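You operate a simulated robot arm through the tools that you are given. There is no shell and no other tool. Be economical: measure what you need, move in short steps, check, and stop when the job is done.

The job below is to be done with a simulated robot arm. You get a single attempt, and the scene is never put back.

## Task
Stack the 15.6 mm nylon shim from the fitter's bench on top of the 10.7 mm nylon shim.

The check looks at the end state, three seconds after you hand in, the way a careful person would. Anything else that was tipped, shoved, dropped, spilled or broken makes it a failure.

## Robot
A 7-joint arm with a two-finger parallel gripper, fixed in place. Base frame: the origin is at the foot of the arm, x ahead of it, y to its left, z up; the work surface is at about z = 0.86. Lengths are in m, angles in degrees, forces in N, time in s.
With the tool pointing down near the work surface it reaches from about 0.24 to 0.68 m from the base axis. Its first joint turns from -66.0 to 66.0 degrees. Payload 2.4 kg.
The TCP is the grasp point between the finger pads, 0.03 m short of the fingertips. In the tool frame z runs along the fingers and y along their closing line. Largest opening 0.094 m; finger width 0.028, thickness 0.01; the body of the gripper, 0.05 by 0.096 m, starts 0.055 m behind the TCP.
Orientation is told as [roll, pitch, yaw] about the base's x, y, z axes, in that order, counted from this pose: with the fingers straight down and closing along the base's y, the tool's x points along the base's -x, its y along +y and its z along -z.

## Interface
- The arm moves only by the tool servo_tool. Its argument "rows" is a list of rows, each a list of 5 numbers: the shift along the base's x, y, z in m, then the turn about the base's z in rad, then the gripper command, from -1 (fully open) to 1 (shut), values between in proportion. In form: [[tx, ty, tz, twist, fingers], ...]. A call has 1 to 20 rows; each row is the pose to reach, as a shift and turn from the pose commanded when the call began. A row lasts 0.2 s, in which the tool goes at most 0.05 m and 8.6 degrees; a call with a longer step from one row to the next is refused whole, and so is a gripper value outside its range. Where a pose cannot be reached the arm comes as near as it can. A force on the tool above 40 N (or 10 N above the force at the start of the call, whichever is more), or a blocked arm, ends the call early, and 0.2 s more pass. The fingers move at their own pace (about 0.153 m/s each) and stop on an object; they squeeze with about 42 N. The grip force told is the motor's: it shows also when the fingers shut on nothing. Time passes only in rows, and 0.2 s behind the last, so rows that repeat a pose let the fingers close. It gives the time, the measured TCP pose, the force on the tool (base axes), the opening and the grip force at its end, in the units of the frame above (readings bear some noise), and new pictures: "views" is both (left out), scene, wrist or none.
- Cameras (640 x 400 px; columns grow to the right, rows downward): "scene" is fixed at [0.0177, 0.447, 1.47]; the picture's right is [-0.88, -0.48, 0.00], its down [-0.21, 0.37, -0.90] and it looks along [0.44, -0.79, -0.43] (base axes); focal length 330 px, centre (320, 200). "wrist" rides on the gripper at [-0.037, 0, -0.058] in the tool frame; the picture's right is [0.00, -1.00, 0.00], its down [0.97, 0.00, -0.24] and it looks along [0.24, 0.00, 0.97] (tool axes); focal length 218 px, centre (320, 200). There is no depth. A picture from a camera that has moved, and an enlarged one, comes with that camera's place and axes in the base frame and with its lens. The place of the scene camera against the robot may be out by one fixed shift of up to 0.025 m in any direction.
- inspect(camera, box): a new picture of the part [left, top, right, bottom] of that camera's present view, enlarged. No time passes.
- finish_job(): hands the job in; it is judged then, once.

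Go step by step. Nothing tells you positions but the pictures and the camera data: compare them with the known pose of the tool, close in by small moves and look again before you grip or let go. The budget is 90 turns and 150 pictures, counting those below and the enlarged ones. Unless the task says otherwise, let go and move clear before handing in, and close with one line.

The tools are called after "Request:" as a command line: name --pt "numbers of a row" for each row, then --argument value for the rest, lists and objects as JSON in quotes. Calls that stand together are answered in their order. servo_tool: Moves the arm, as the interface text tells. Its arguments: {"type":"object","properties":{"rows":{"type":"array"},"views":{"type":"string","enum":["both","scene","wrist","none"]}},"required":["rows"]} The other tools are called the same way: inspect (camera, box) takes an enlarged picture of a part of a camera's view; finish_job () hands the job in.

At the start:

```text
t: 0.0
ee_pos: [0.309, -0.1907, 1.22]
ee_rot: [-0.1, 0.0, -0.1]
wrist_force: [-1.0, -0.2, -0.1]
finger_gap: 0.0937
grip_force: 0.2
```

scene: 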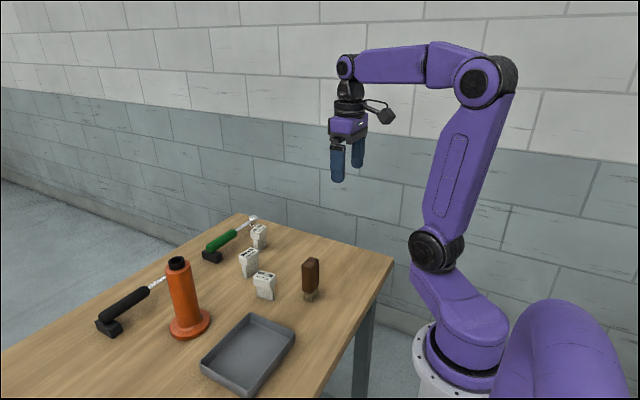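
wrist: 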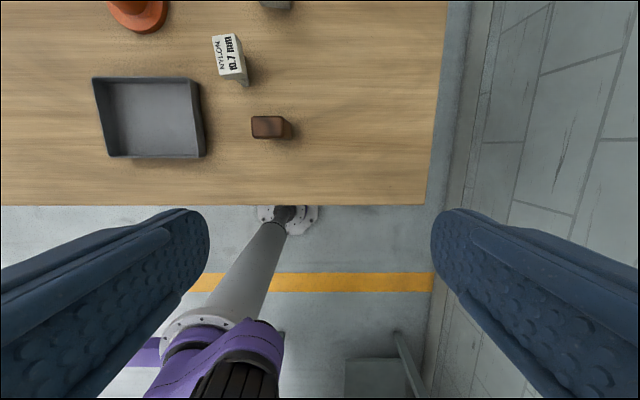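

I see three white shims near the middle of the bench; the wrist view shows one labelled 10.7 mm. I'll enlarge the scene view to read the others.

Request:
inspect --camera "scene" --box '[190, 205, 330, 310]'

Request:
inspect --camera "wrist" --box '[180, 0, 340, 100]'

```text
3.81 times, centred on (260, 258) of scene
camera zoom: at [0.0177, 0.447, 1.47], right [-0.88, -0.48, 0.0], down [-0.21, 0.37, -0.9], along [0.44, -0.79, -0.43], focal length 1255 px, centre (549, -19)
```

zoom: 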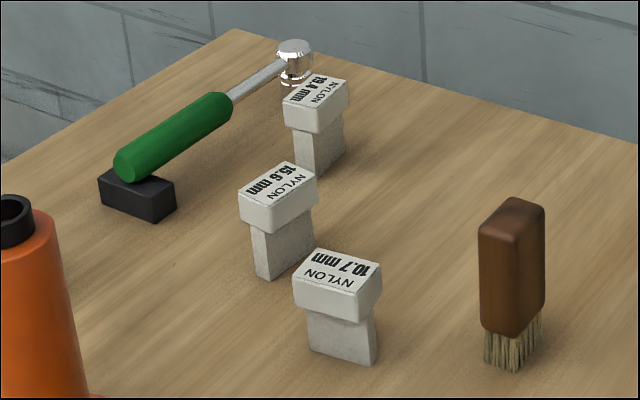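

```text
4.00 times, centred on (260, 50) of wrist
camera zoom: at [0.3462, -0.1891, 1.2782], right [0.0, -1.0, 0.0], down [-0.97, 0.0, 0.24], along [-0.24, 0.0, -0.97], focal length 873 px, centre (560, 800)
```

zoom: 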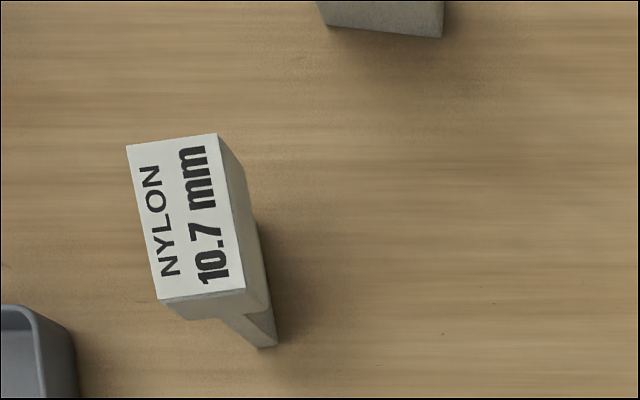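

The middle shim is the 15.6 mm one and the nearest is the 10.7 mm one, which I put near (0.48, -0.05). I'll move forward, staying high, to see both from above.

Request:
servo_tool --pt "0.045 0.01 0 0 -1" --pt "0.09 0.03 0 0 -1" --pt "0.135 0.05 0 0 -1" --pt "0.18 0.07 0 0 -1" --pt "0.22 0.08 -0.02 0 -1" --pt "0.25 0.09 -0.05 0 -1" --pt "0.25 0.09 -0.05 0 -1"

```text
t: 1.6
ee_pos: [0.5593, -0.1026, 1.1677]
ee_rot: [-0.1, 0.0, -0.1]
wrist_force: [0.8, 0.2, 0.8]
finger_gap: 0.0941
grip_force: 0.0
camera wrist: at [0.5961, -0.1009, 1.2262], right [0.0, -1.0, 0.0], down [-0.97, 0.0, 0.24], along [-0.24, 0.0, -0.97], focal length 218 px, centre (320, 200)
```

scene: 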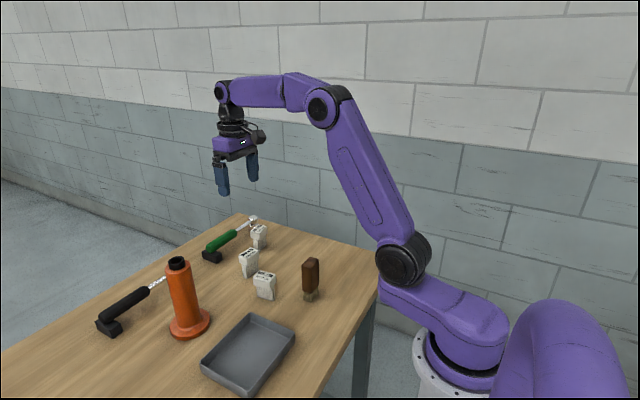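
wrist: 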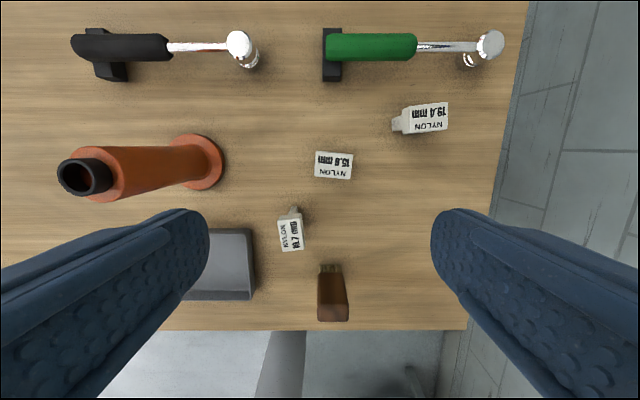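

Request:
inspect --camera "wrist" --box '[240, 120, 400, 270]'

```text
2.67 times, centred on (320, 195) of wrist
camera zoom: at [0.5961, -0.1009, 1.2262], right [0.0, -1.0, 0.0], down [-0.97, 0.0, 0.24], along [-0.24, 0.0, -0.97], focal length 582 px, centre (320, 213)
```

zoom: 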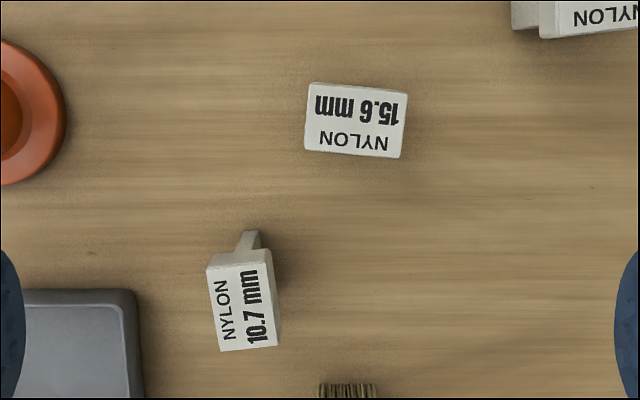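

By triangulating the two wrist views I get shim tops at z≈0.927. The 15.6 is at (0.571, -0.119) with its short axis about -5.5° from x, and the 10.7 is at (0.473, -0.058) with its short axis about 96°. I'll turn the tool so the fingers close across the 15.6's short side and hover above it.

Request:
servo_tool --pt "0.002 -0.002 -0.01 0.147 -1" --pt "0.004 -0.004 -0.02 0.295 -1" --pt "0.006 -0.006 -0.03 0.442 -1" --pt "0.008 -0.008 -0.04 0.59 -1" --pt "0.01 -0.01 -0.05 0.737 -1" --pt "0.012 -0.012 -0.06 0.885 -1" --pt "0.012 -0.014 -0.07 1.032 -1" --pt "0.012 -0.016 -0.08 1.18 -1" --pt "0.012 -0.018 -0.09 1.327 -1" --pt "0.012 -0.018 -0.1 1.475 -1" --pt "0.012 -0.018 -0.12 1.475 -1" --pt "0.012 -0.018 -0.12 1.475 -1"

```text
t: 4.2
ee_pos: [0.5701, -0.1177, 1.0494]
ee_rot: [-0.1, 0.0, 84.5]
wrist_force: [-0.4, -0.6, -0.4]
finger_gap: 0.0942
grip_force: 0.0
camera wrist: at [0.5742, -0.0792, 1.1083], right [1.0, -0.1, 0.0], down [-0.09, -0.97, 0.24], along [-0.02, -0.24, -0.97], focal length 218 px, centre (320, 200)
```

scene: 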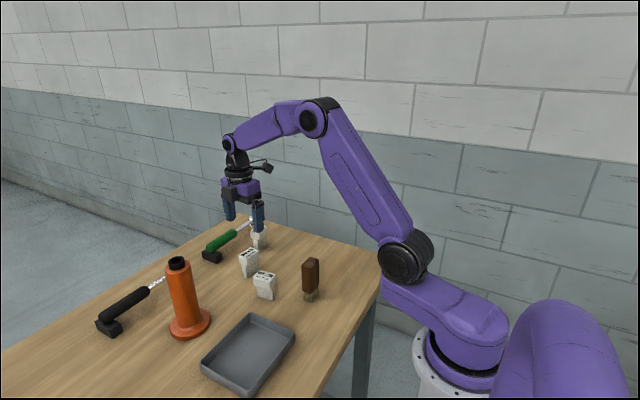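
wrist: 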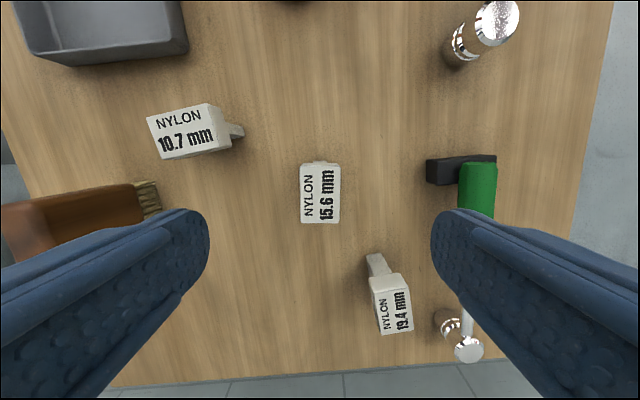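

The 15.6 is centred between the fingers and square to them, and nothing stands in their path. I'll descend to z≈0.915 with the gripper open.

Request:
servo_tool --pt "0 0 -0.04 0 -1" --pt "0 0 -0.08 0 -1" --pt "0 0 -0.11 0 -1" --pt "0 0 -0.135 0 -1" --pt "0 0 -0.135 0 -1"

```text
t: 5.4
ee_pos: [0.5715, -0.1206, 0.917]
ee_rot: [-0.1, 0.0, 84.5]
wrist_force: [0.3, 0.4, 1.1]
finger_gap: 0.0941
grip_force: 0.2
camera wrist: at [0.5757, -0.0813, 0.9746], right [1.0, -0.1, 0.0], down [-0.09, -0.97, 0.24], along [-0.02, -0.24, -0.97], focal length 218 px, centre (320, 200)
```

scene: 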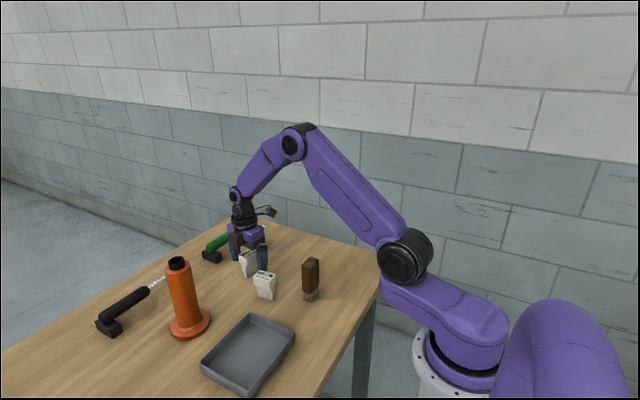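
wrist: 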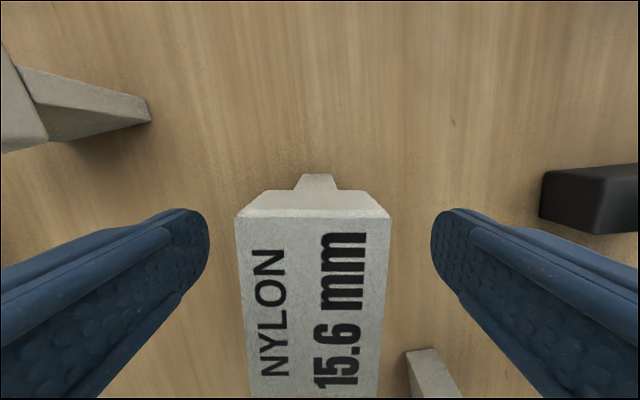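

The head sits centred between the pads. I'll close the fingers and then lift a little.

Request:
servo_tool --pt "0 0 0 0 0" --pt "0 0 0 0 0.5" --pt "0 0 0 0 1" --pt "0 0 0 0 1" --views "wrist"

Request:
servo_tool --pt "0 0 0.02 0 1" --pt "0 0 0.06 0 1" --pt "0 0 0.1 0 1" --pt "0 0 0.14 0 1" --pt "0 0 0.14 0 1"

```text
t: 6.4
ee_pos: [0.5718, -0.1184, 0.9167]
ee_rot: [-0.1, 0.1, 84.5]
wrist_force: [0.2, -0.2, 0.4]
finger_gap: 0.0377
grip_force: 42.4
camera wrist: at [0.5757, -0.0812, 0.9749], right [1.0, -0.1, 0.0], down [-0.09, -0.97, 0.24], along [-0.02, -0.24, -0.97], focal length 218 px, centre (320, 200)
```

wrist: 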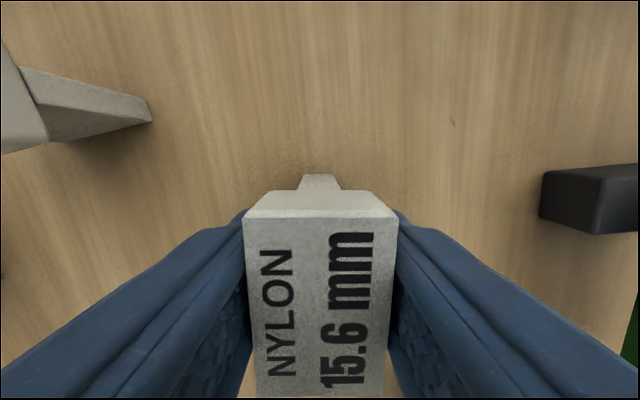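

```text
t: 7.6
ee_pos: [0.5717, -0.1168, 1.0567]
ee_rot: [-0.1, 0.0, 84.5]
wrist_force: [0.0, 0.3, -1.5]
finger_gap: 0.0372
grip_force: 42.1
camera wrist: at [0.5757, -0.0793, 1.114], right [1.0, -0.1, 0.0], down [-0.09, -0.97, 0.24], along [-0.02, -0.24, -0.97], focal length 218 px, centre (320, 200)
```

scene: 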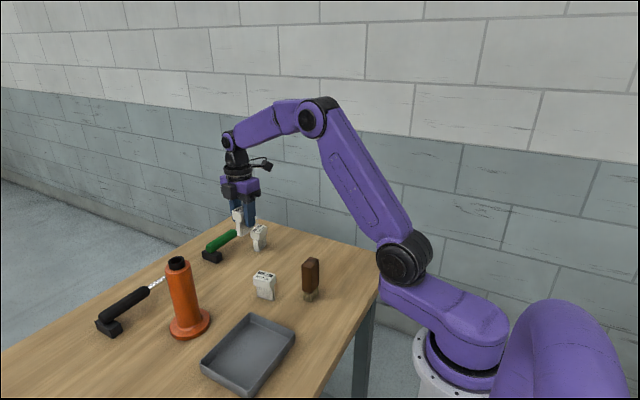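
wrist: 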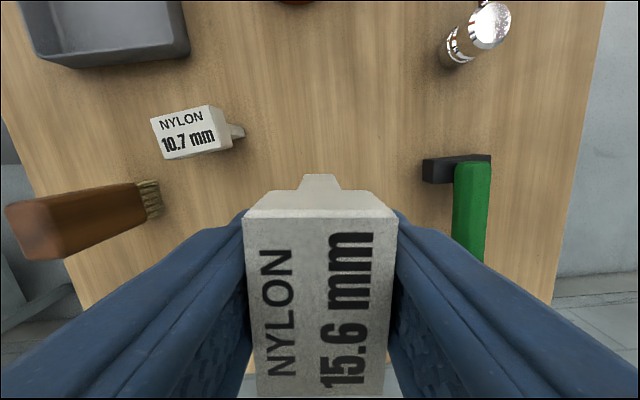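

The shim is held securely, with a gap of 37 mm. I'll rotate back to yaw≈6° and move to just behind the 10.7, so that the wrist camera sees it ahead of the held block and I can line the two up.

Request:
servo_tool --pt "0 0 0.02 -0.137 1" --pt "-0.02 0.006 0.02 -0.274 1" --pt "-0.045 0.012 0.02 -0.411 1" --pt "-0.07 0.02 0.02 -0.548 1" --pt "-0.095 0.028 0.02 -0.685 1" --pt "-0.12 0.036 0.02 -0.822 1" --pt "-0.14 0.044 0.02 -0.959 1" --pt "-0.16 0.05 0.02 -1.096 1" --pt "-0.18 0.056 0.02 -1.233 1" --pt "-0.2 0.06 0.02 -1.37 1" --pt "-0.2 0.06 0.02 -1.37 1" --pt "-0.2 0.06 0.02 -1.37 1"

Request:
inspect --camera "wrist" --box '[240, 0, 400, 100]'

```text
t: 10.2
ee_pos: [0.3703, -0.0576, 1.0738]
ee_rot: [0.0, 0.1, 5.9]
wrist_force: [-0.2, -0.2, -1.3]
finger_gap: 0.0375
grip_force: 42.0
camera wrist: at [0.4073, -0.0522, 1.1313], right [0.1, -0.99, 0.0], down [-0.97, -0.1, 0.24], along [-0.24, -0.03, -0.97], focal length 218 px, centre (320, 200)
```

scene: 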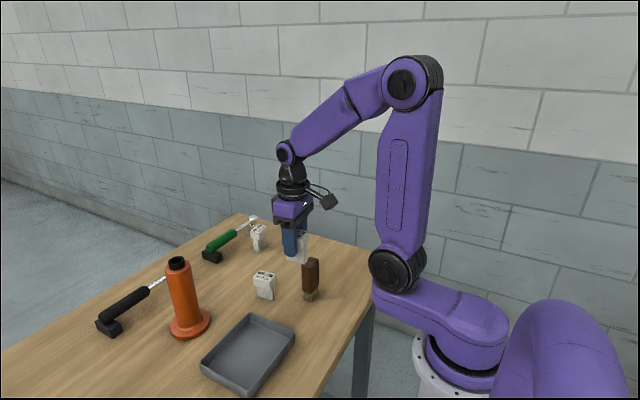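
wrist: 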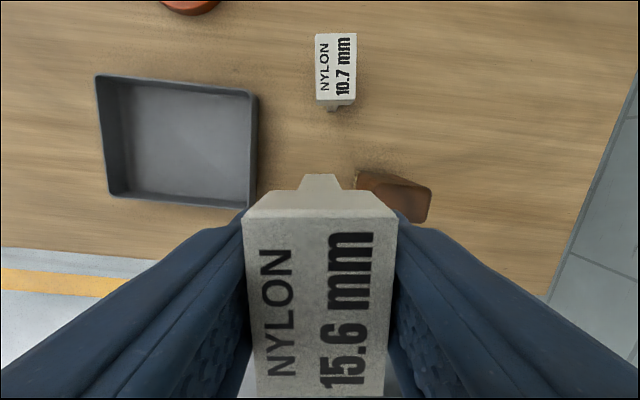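

```text
4.00 times, centred on (320, 50) of wrist
camera zoom: at [0.4073, -0.0522, 1.1313], right [0.1, -0.99, 0.0], down [-0.97, -0.1, 0.24], along [-0.24, -0.03, -0.97], focal length 873 px, centre (320, 800)
```

zoom: 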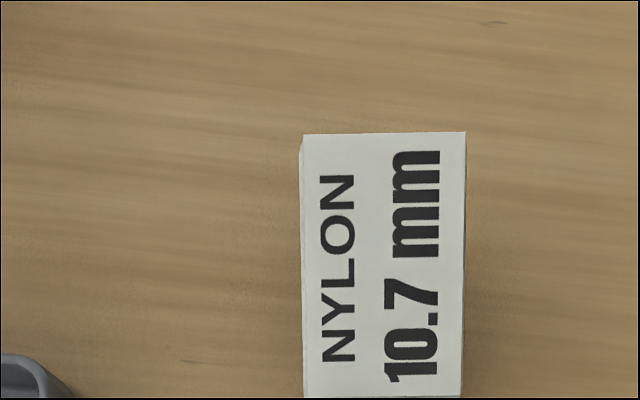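

The held block is at column 320 and the 10.7's top is about 13 mm to the picture's right, with yaw within about 0.4°. I'll correct the sideways offset here and check again.

Request:
servo_tool --pt "0.0014 -0.0131 0 0.005 1" --pt "0.0014 -0.0131 0 0.005 1" --pt "0.0014 -0.0131 0 0.005 1" --views "none"

Request:
inspect --camera "wrist" --box '[240, 10, 400, 110]'

Request:
inspect --camera "wrist" --box '[220, 160, 420, 285]'

```text
t: 11.0
ee_pos: [0.3713, -0.0705, 1.0727]
ee_rot: [-0.1, 0.0, 6.2]
wrist_force: [-1.0, 0.6, -1.3]
finger_gap: 0.0373
grip_force: 42.3
```

```text
4.00 times, centred on (320, 60) of wrist
camera zoom: at [0.409, -0.065, 1.1319], right [0.11, -0.99, 0.0], down [-0.96, -0.11, 0.24], along [-0.24, -0.03, -0.97], focal length 873 px, centre (320, 760)
```

zoom: 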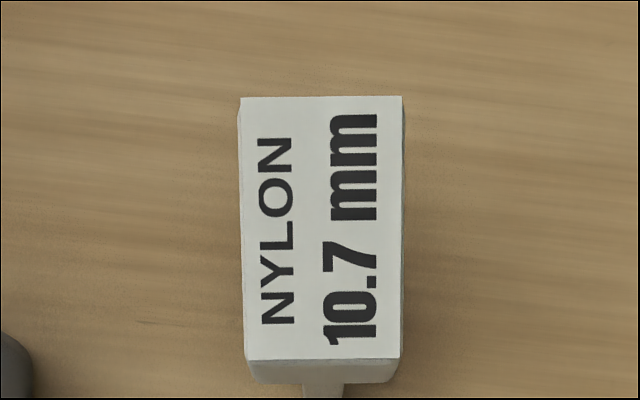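

```text
3.20 times, centred on (320, 222) of wrist
camera zoom: at [0.409, -0.065, 1.1319], right [0.11, -0.99, 0.0], down [-0.96, -0.11, 0.24], along [-0.24, -0.03, -0.97], focal length 698 px, centre (320, 128)
```

zoom: 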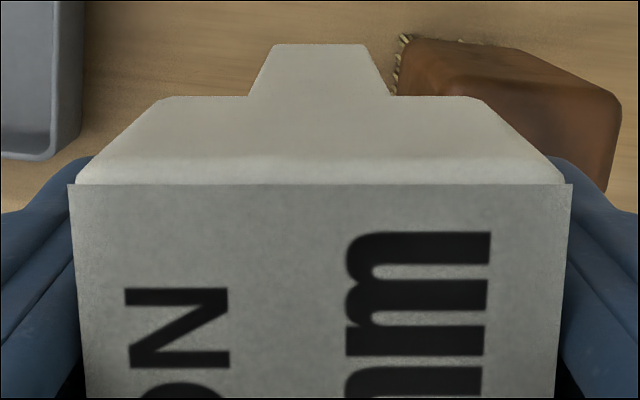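

The sideways alignment is now within about 0.5 mm. I'll go forward about 102 mm at this height, then down to about 1 cm above the expected contact, and look.

Request:
servo_tool --pt "0.03 0.0031 0 0 1" --pt "0.06 0.0061 0 0 1" --pt "0.09 0.0092 0 0 1" --pt "0.102 0.0104 0 0 1" --pt "0.102 0.0104 -0.03 0 1" --pt "0.102 0.0104 -0.06 0 1" --pt "0.102 0.0104 -0.074 0 1" --pt "0.102 0.0104 -0.074 0 1"

Request:
inspect --camera "scene" --box '[215, 215, 325, 310]'

```text
t: 12.8
ee_pos: [0.4732, -0.0605, 0.9997]
ee_rot: [0.0, -0.1, 6.2]
wrist_force: [-0.2, -0.3, -1.3]
finger_gap: 0.0373
grip_force: 41.3
camera wrist: at [0.5109, -0.0549, 1.058], right [0.11, -0.99, 0.0], down [-0.96, -0.11, 0.24], along [-0.24, -0.03, -0.97], focal length 218 px, centre (320, 200)
```

scene: 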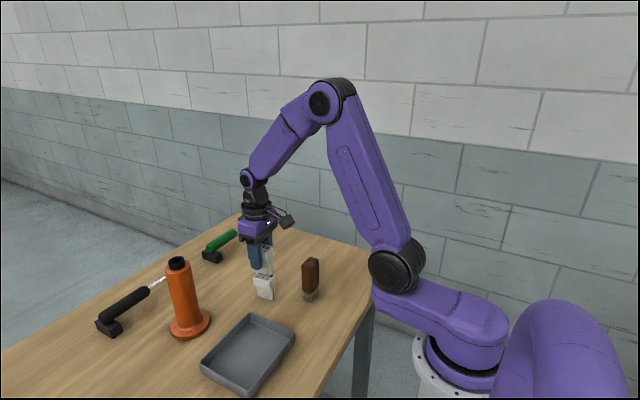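
wrist: 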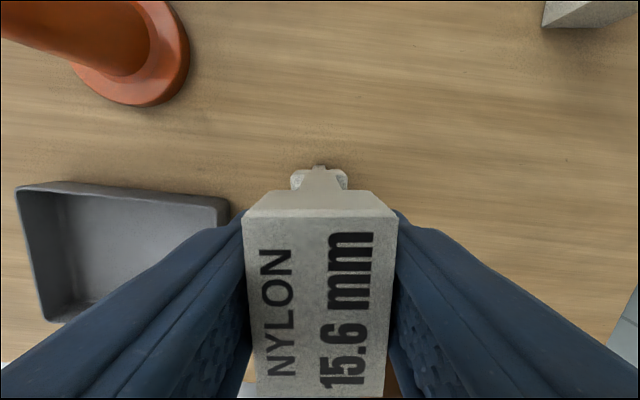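

```text
4.21 times, centred on (270, 262) of scene
camera zoom: at [0.0177, 0.447, 1.47], right [-0.88, -0.48, 0.0], down [-0.21, 0.37, -0.9], along [0.44, -0.79, -0.43], focal length 1387 px, centre (530, -63)
```

zoom: 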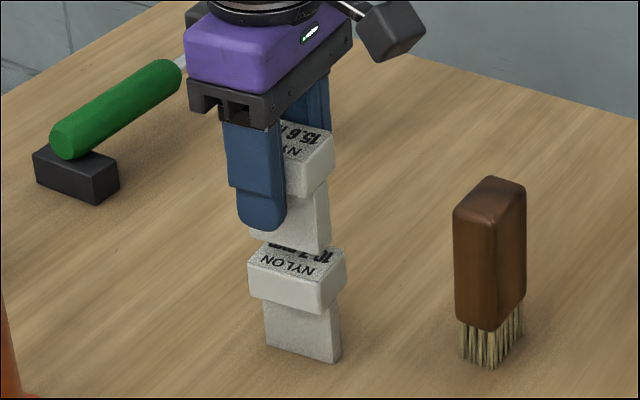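

Request:
inspect --camera "wrist" --box '[260, 150, 380, 225]'

```text
5.33 times, centred on (320, 188) of wrist
camera zoom: at [0.5109, -0.0549, 1.058], right [0.11, -0.99, 0.0], down [-0.96, -0.11, 0.24], along [-0.24, -0.03, -0.97], focal length 1164 px, centre (320, 267)
```

zoom: 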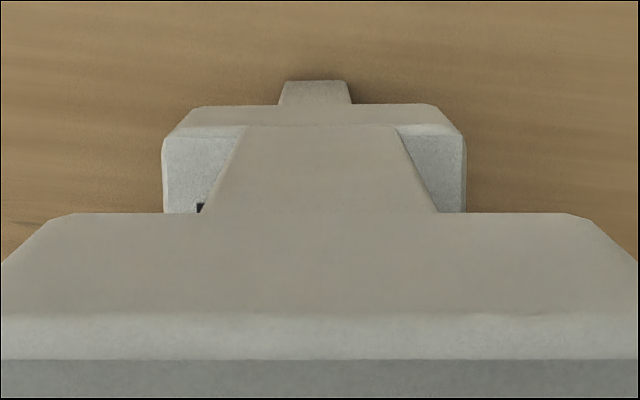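

From the wrist view the held foot is about 0.6 mm to the right and 2–3 mm ahead of the 10.7. I'll correct both, then descend slowly while watching the force.

Request:
servo_tool --pt "-0.0024 0.0004 0 0 1" --pt "-0.0024 0.0004 -0.003 0 1" --pt "-0.0024 0.0004 -0.006 0 1" --pt "-0.0024 0.0004 -0.008 0 1" --pt "-0.0024 0.0004 -0.01 0 1" --pt "-0.0024 0.0004 -0.01 0 1" --views "none"

Request:
inspect --camera "wrist" --box '[260, 150, 380, 225]'

Request:
inspect --camera "scene" --box '[240, 230, 300, 310]'

```text
t: 14.2
ee_pos: [0.4706, -0.0608, 0.9898]
ee_rot: [-0.1, 0.0, 6.2]
wrist_force: [-0.2, -0.5, -0.9]
finger_gap: 0.0377
grip_force: 42.0
```

```text
5.33 times, centred on (320, 188) of wrist
camera zoom: at [0.5087, -0.0559, 1.0489], right [0.11, -0.99, 0.0], down [-0.96, -0.11, 0.24], along [-0.24, -0.03, -0.97], focal length 1164 px, centre (320, 267)
```

zoom: 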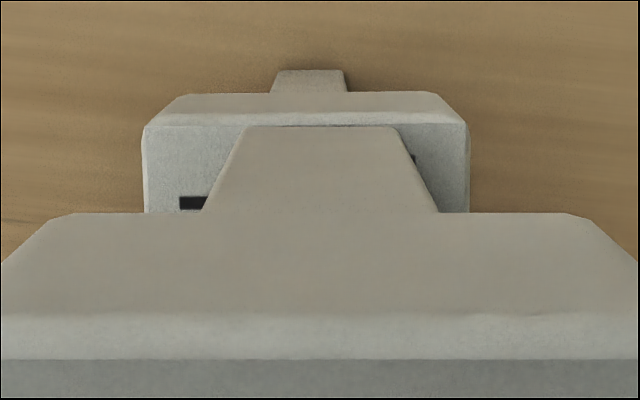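

```text
5.00 times, centred on (270, 270) of scene
camera zoom: at [0.0177, 0.447, 1.47], right [-0.88, -0.48, 0.0], down [-0.21, 0.37, -0.9], along [0.44, -0.79, -0.43], focal length 1647 px, centre (570, -150)
```

zoom: 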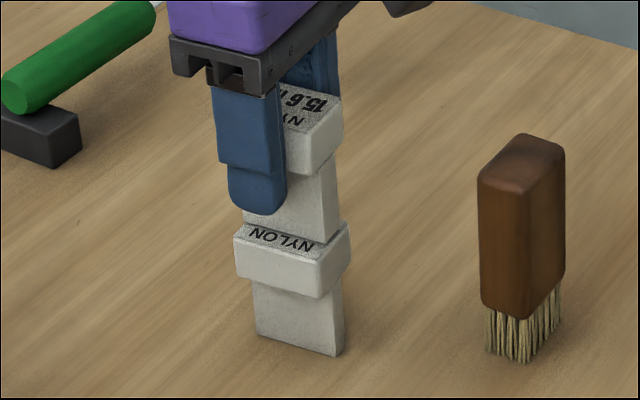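

The image shows the 10.7 now about 1.5 mm to the left of the held foot, while fore-aft is matched. I'll nudge left 1.5 mm and re-check before touching.

Request:
servo_tool --pt "-0.0002 0.0008 0 0 1" --pt "-0.0002 0.0015 0 0 1" --pt "-0.0002 0.0015 0 0 1" --pt "-0.0002 0.0015 0 0 1" --views "none"

Request:
inspect --camera "wrist" --box '[260, 150, 380, 225]'

```text
t: 15.2
ee_pos: [0.4714, -0.0588, 0.9909]
ee_rot: [-0.1, 0.0, 6.3]
wrist_force: [0.0, 0.3, -0.3]
finger_gap: 0.0376
grip_force: 41.7
```

```text
5.33 times, centred on (320, 188) of wrist
camera zoom: at [0.5085, -0.0538, 1.0489], right [0.11, -0.99, 0.0], down [-0.96, -0.11, 0.24], along [-0.24, -0.03, -0.97], focal length 1164 px, centre (320, 267)
```

zoom: 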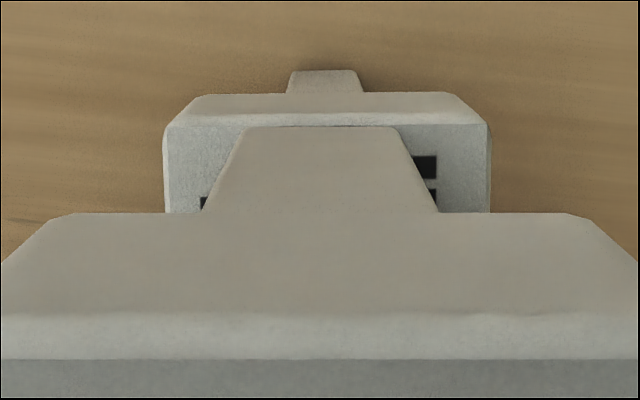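

Now it is within about 0.7 mm. I'll nudge back 0.4 mm and lower gently until contact shows in the force.

Request:
servo_tool --pt "0 -0.0004 0 0 1" --pt "0 -0.0004 -0.001 0 1" --pt "0 -0.0004 -0.002 0 1" --pt "0 -0.0004 -0.003 0 1" --pt "0 -0.0004 -0.004 0 1" --pt "0 -0.0004 -0.004 0 1" --views "none"

Request:
inspect --camera "scene" --box '[240, 230, 300, 310]'

Request:
inspect --camera "wrist" --box '[260, 150, 380, 225]'

```text
t: 16.6
ee_pos: [0.4715, -0.0589, 0.9861]
ee_rot: [-0.1, -0.4, 6.2]
wrist_force: [-2.1, -0.7, 30.8]
finger_gap: 0.0375
grip_force: 42.6
```

```text
5.00 times, centred on (270, 270) of scene
camera zoom: at [0.0172, 0.447, 1.47], right [-0.88, -0.48, 0.0], down [-0.2, 0.37, -0.9], along [0.44, -0.79, -0.43], focal length 1647 px, centre (570, -150)
```

zoom: 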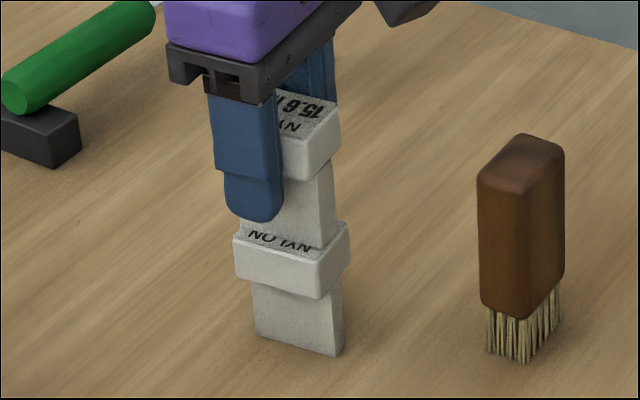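

```text
5.33 times, centred on (320, 188) of wrist
camera zoom: at [0.5092, -0.0542, 1.0456], right [0.11, -0.99, 0.0], down [-0.97, -0.11, 0.24], along [-0.23, -0.03, -0.97], focal length 1164 px, centre (320, 267)
```

zoom: 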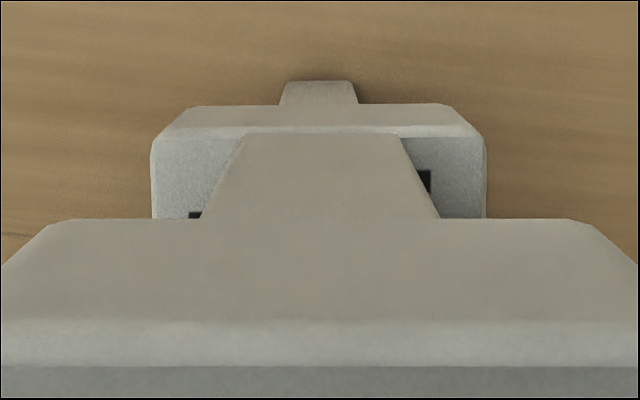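

It has made contact, with 31 N pressing and a centred view. I'll back off to relieve the push before letting go.

Request:
servo_tool --pt "0 0 0.0008 0 1" --pt "0 0 0.0015 0 1" --pt "0 0 0.0015 0 1" --views "none"

```text
t: 17.4
ee_pos: [0.4722, -0.0592, 0.987]
ee_rot: [-0.1, 0.0, 6.3]
wrist_force: [4.7, -0.3, 10.1]
finger_gap: 0.0377
grip_force: 42.7
```

Request:
servo_tool --pt "0 0 0.0005 0 1" --pt "0 0 0.0005 0 1" --views "none"

Request:
inspect --camera "wrist" --box '[260, 150, 380, 225]'

Request:
inspect --camera "scene" --box '[240, 230, 300, 310]'

```text
t: 18.0
ee_pos: [0.4701, -0.0598, 0.9881]
ee_rot: [0.0, 0.1, 6.2]
wrist_force: [1.7, 0.3, 1.8]
finger_gap: 0.0374
grip_force: 42.6
```

```text
5.33 times, centred on (320, 188) of wrist
camera zoom: at [0.5081, -0.0543, 1.0458], right [0.11, -0.99, 0.0], down [-0.96, -0.11, 0.24], along [-0.24, -0.03, -0.97], focal length 1164 px, centre (320, 267)
```

zoom: 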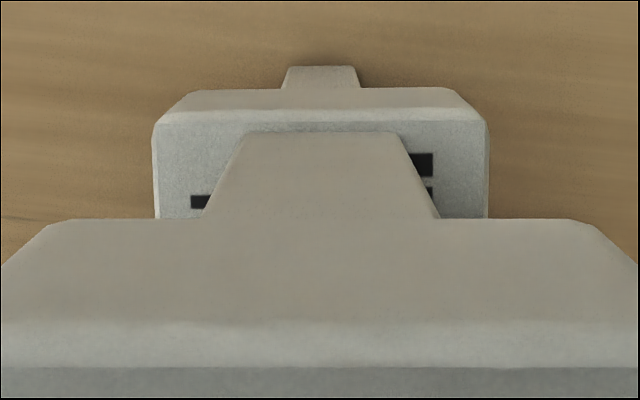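

```text
5.00 times, centred on (270, 270) of scene
camera zoom: at [0.0177, 0.447, 1.47], right [-0.88, -0.48, 0.0], down [-0.21, 0.37, -0.9], along [0.44, -0.79, -0.43], focal length 1647 px, centre (570, -150)
```

zoom: 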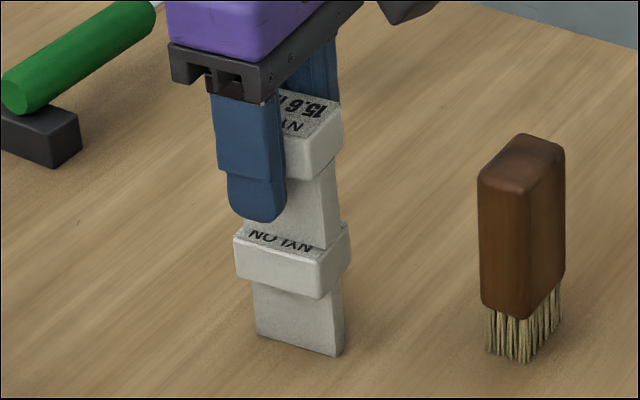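

The push is relieved (about 2 N) and the shim is resting centred. I'll open the fingers gradually.

Request:
servo_tool --pt "0 0 0 0 0.18" --pt "0 0 0 0 0.15" --pt "0 0 0 0 0.1" --pt "0 0 0 0 0" --pt "0 0 0 0 -0.1" --pt "0 0 0 0 -0.25" --pt "0 0 0 0 -0.25"

Request:
inspect --camera "scene" --box '[240, 230, 300, 310]'

```text
t: 19.6
ee_pos: [0.4699, -0.0595, 0.9872]
ee_rot: [-0.1, 0.0, 6.3]
wrist_force: [0.5, -0.1, -0.8]
finger_gap: 0.0587
grip_force: 0.1
camera wrist: at [0.5088, -0.0543, 1.0465], right [0.11, -0.99, 0.0], down [-0.96, -0.11, 0.24], along [-0.24, -0.03, -0.97], focal length 218 px, centre (320, 200)
```

scene: 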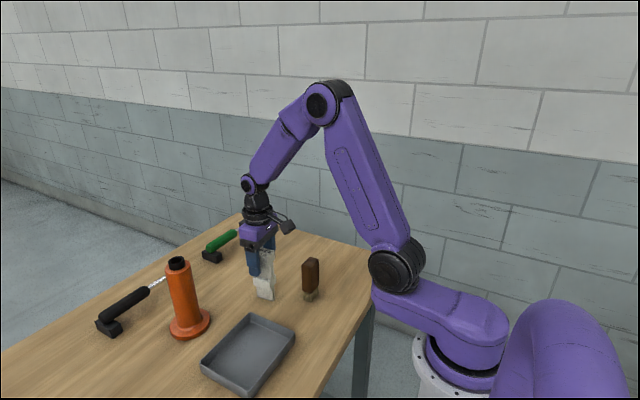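
wrist: 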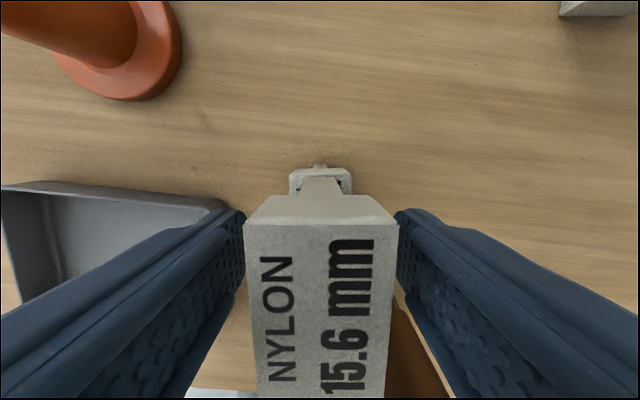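

```text
5.00 times, centred on (270, 270) of scene
camera zoom: at [0.0177, 0.447, 1.47], right [-0.88, -0.48, 0.0], down [-0.21, 0.37, -0.9], along [0.44, -0.79, -0.43], focal length 1647 px, centre (570, -150)
```

zoom: 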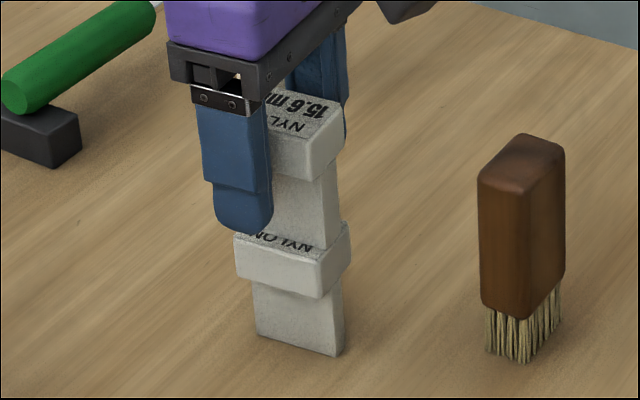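

The stack is standing free, with the fingers clear on both sides. I'll open a little more and rise straight up.

Request:
servo_tool --pt "0 0 0 0 -0.6" --pt "0 0 0.01 0 -0.6" --pt "0 0 0.03 0 -0.6" --pt "0 0 0.06 0 -0.6" --pt "0 0 0.1 0 -0.6" --pt "0 0 0.15 0 -0.6" --pt "0 0 0.15 0 -0.6" --pt "0 0 0.15 0 -0.6"

Request:
inspect --camera "scene" --box '[210, 210, 330, 310]'

```text
t: 21.4
ee_pos: [0.4699, -0.0583, 1.1396]
ee_rot: [0.0, 0.0, 6.4]
wrist_force: [-0.5, 0.6, 0.7]
finger_gap: 0.0752
grip_force: 0.0
camera wrist: at [0.5072, -0.0537, 1.1976], right [0.11, -0.99, 0.0], down [-0.96, -0.11, 0.24], along [-0.24, -0.03, -0.97], focal length 218 px, centre (320, 200)
```

scene: 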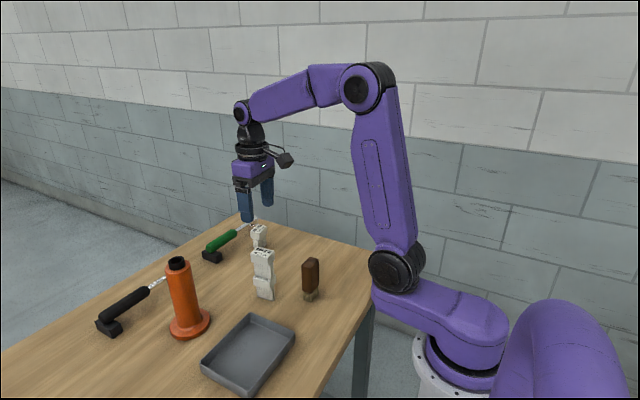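
wrist: 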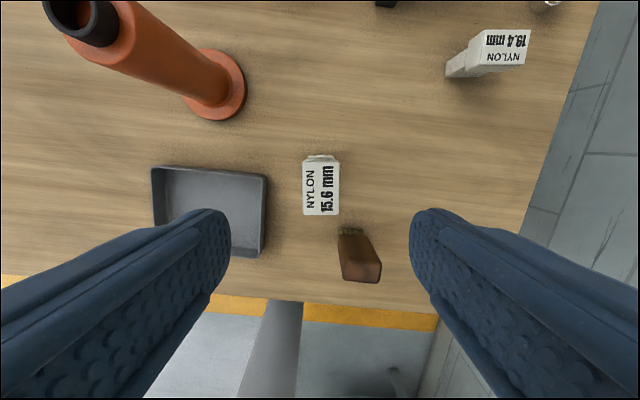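

```text
4.00 times, centred on (270, 260) of scene
camera zoom: at [0.0177, 0.447, 1.47], right [-0.88, -0.48, 0.0], down [-0.21, 0.37, -0.9], along [0.44, -0.79, -0.43], focal length 1318 px, centre (520, -40)
```

zoom: 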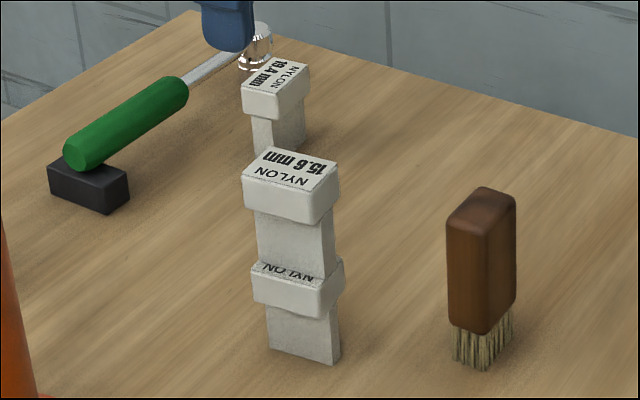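

The 15.6 mm shim stands upright on the 10.7 mm shim, the arm is clear and nothing else has moved, so I'm handing in.

Request:
finish_job

```text
The job is handed in.
```

The 15.6 mm nylon shim is stacked upright on the 10.7 mm nylon shim, released with the arm clear, and nothing else on the bench was disturbed.
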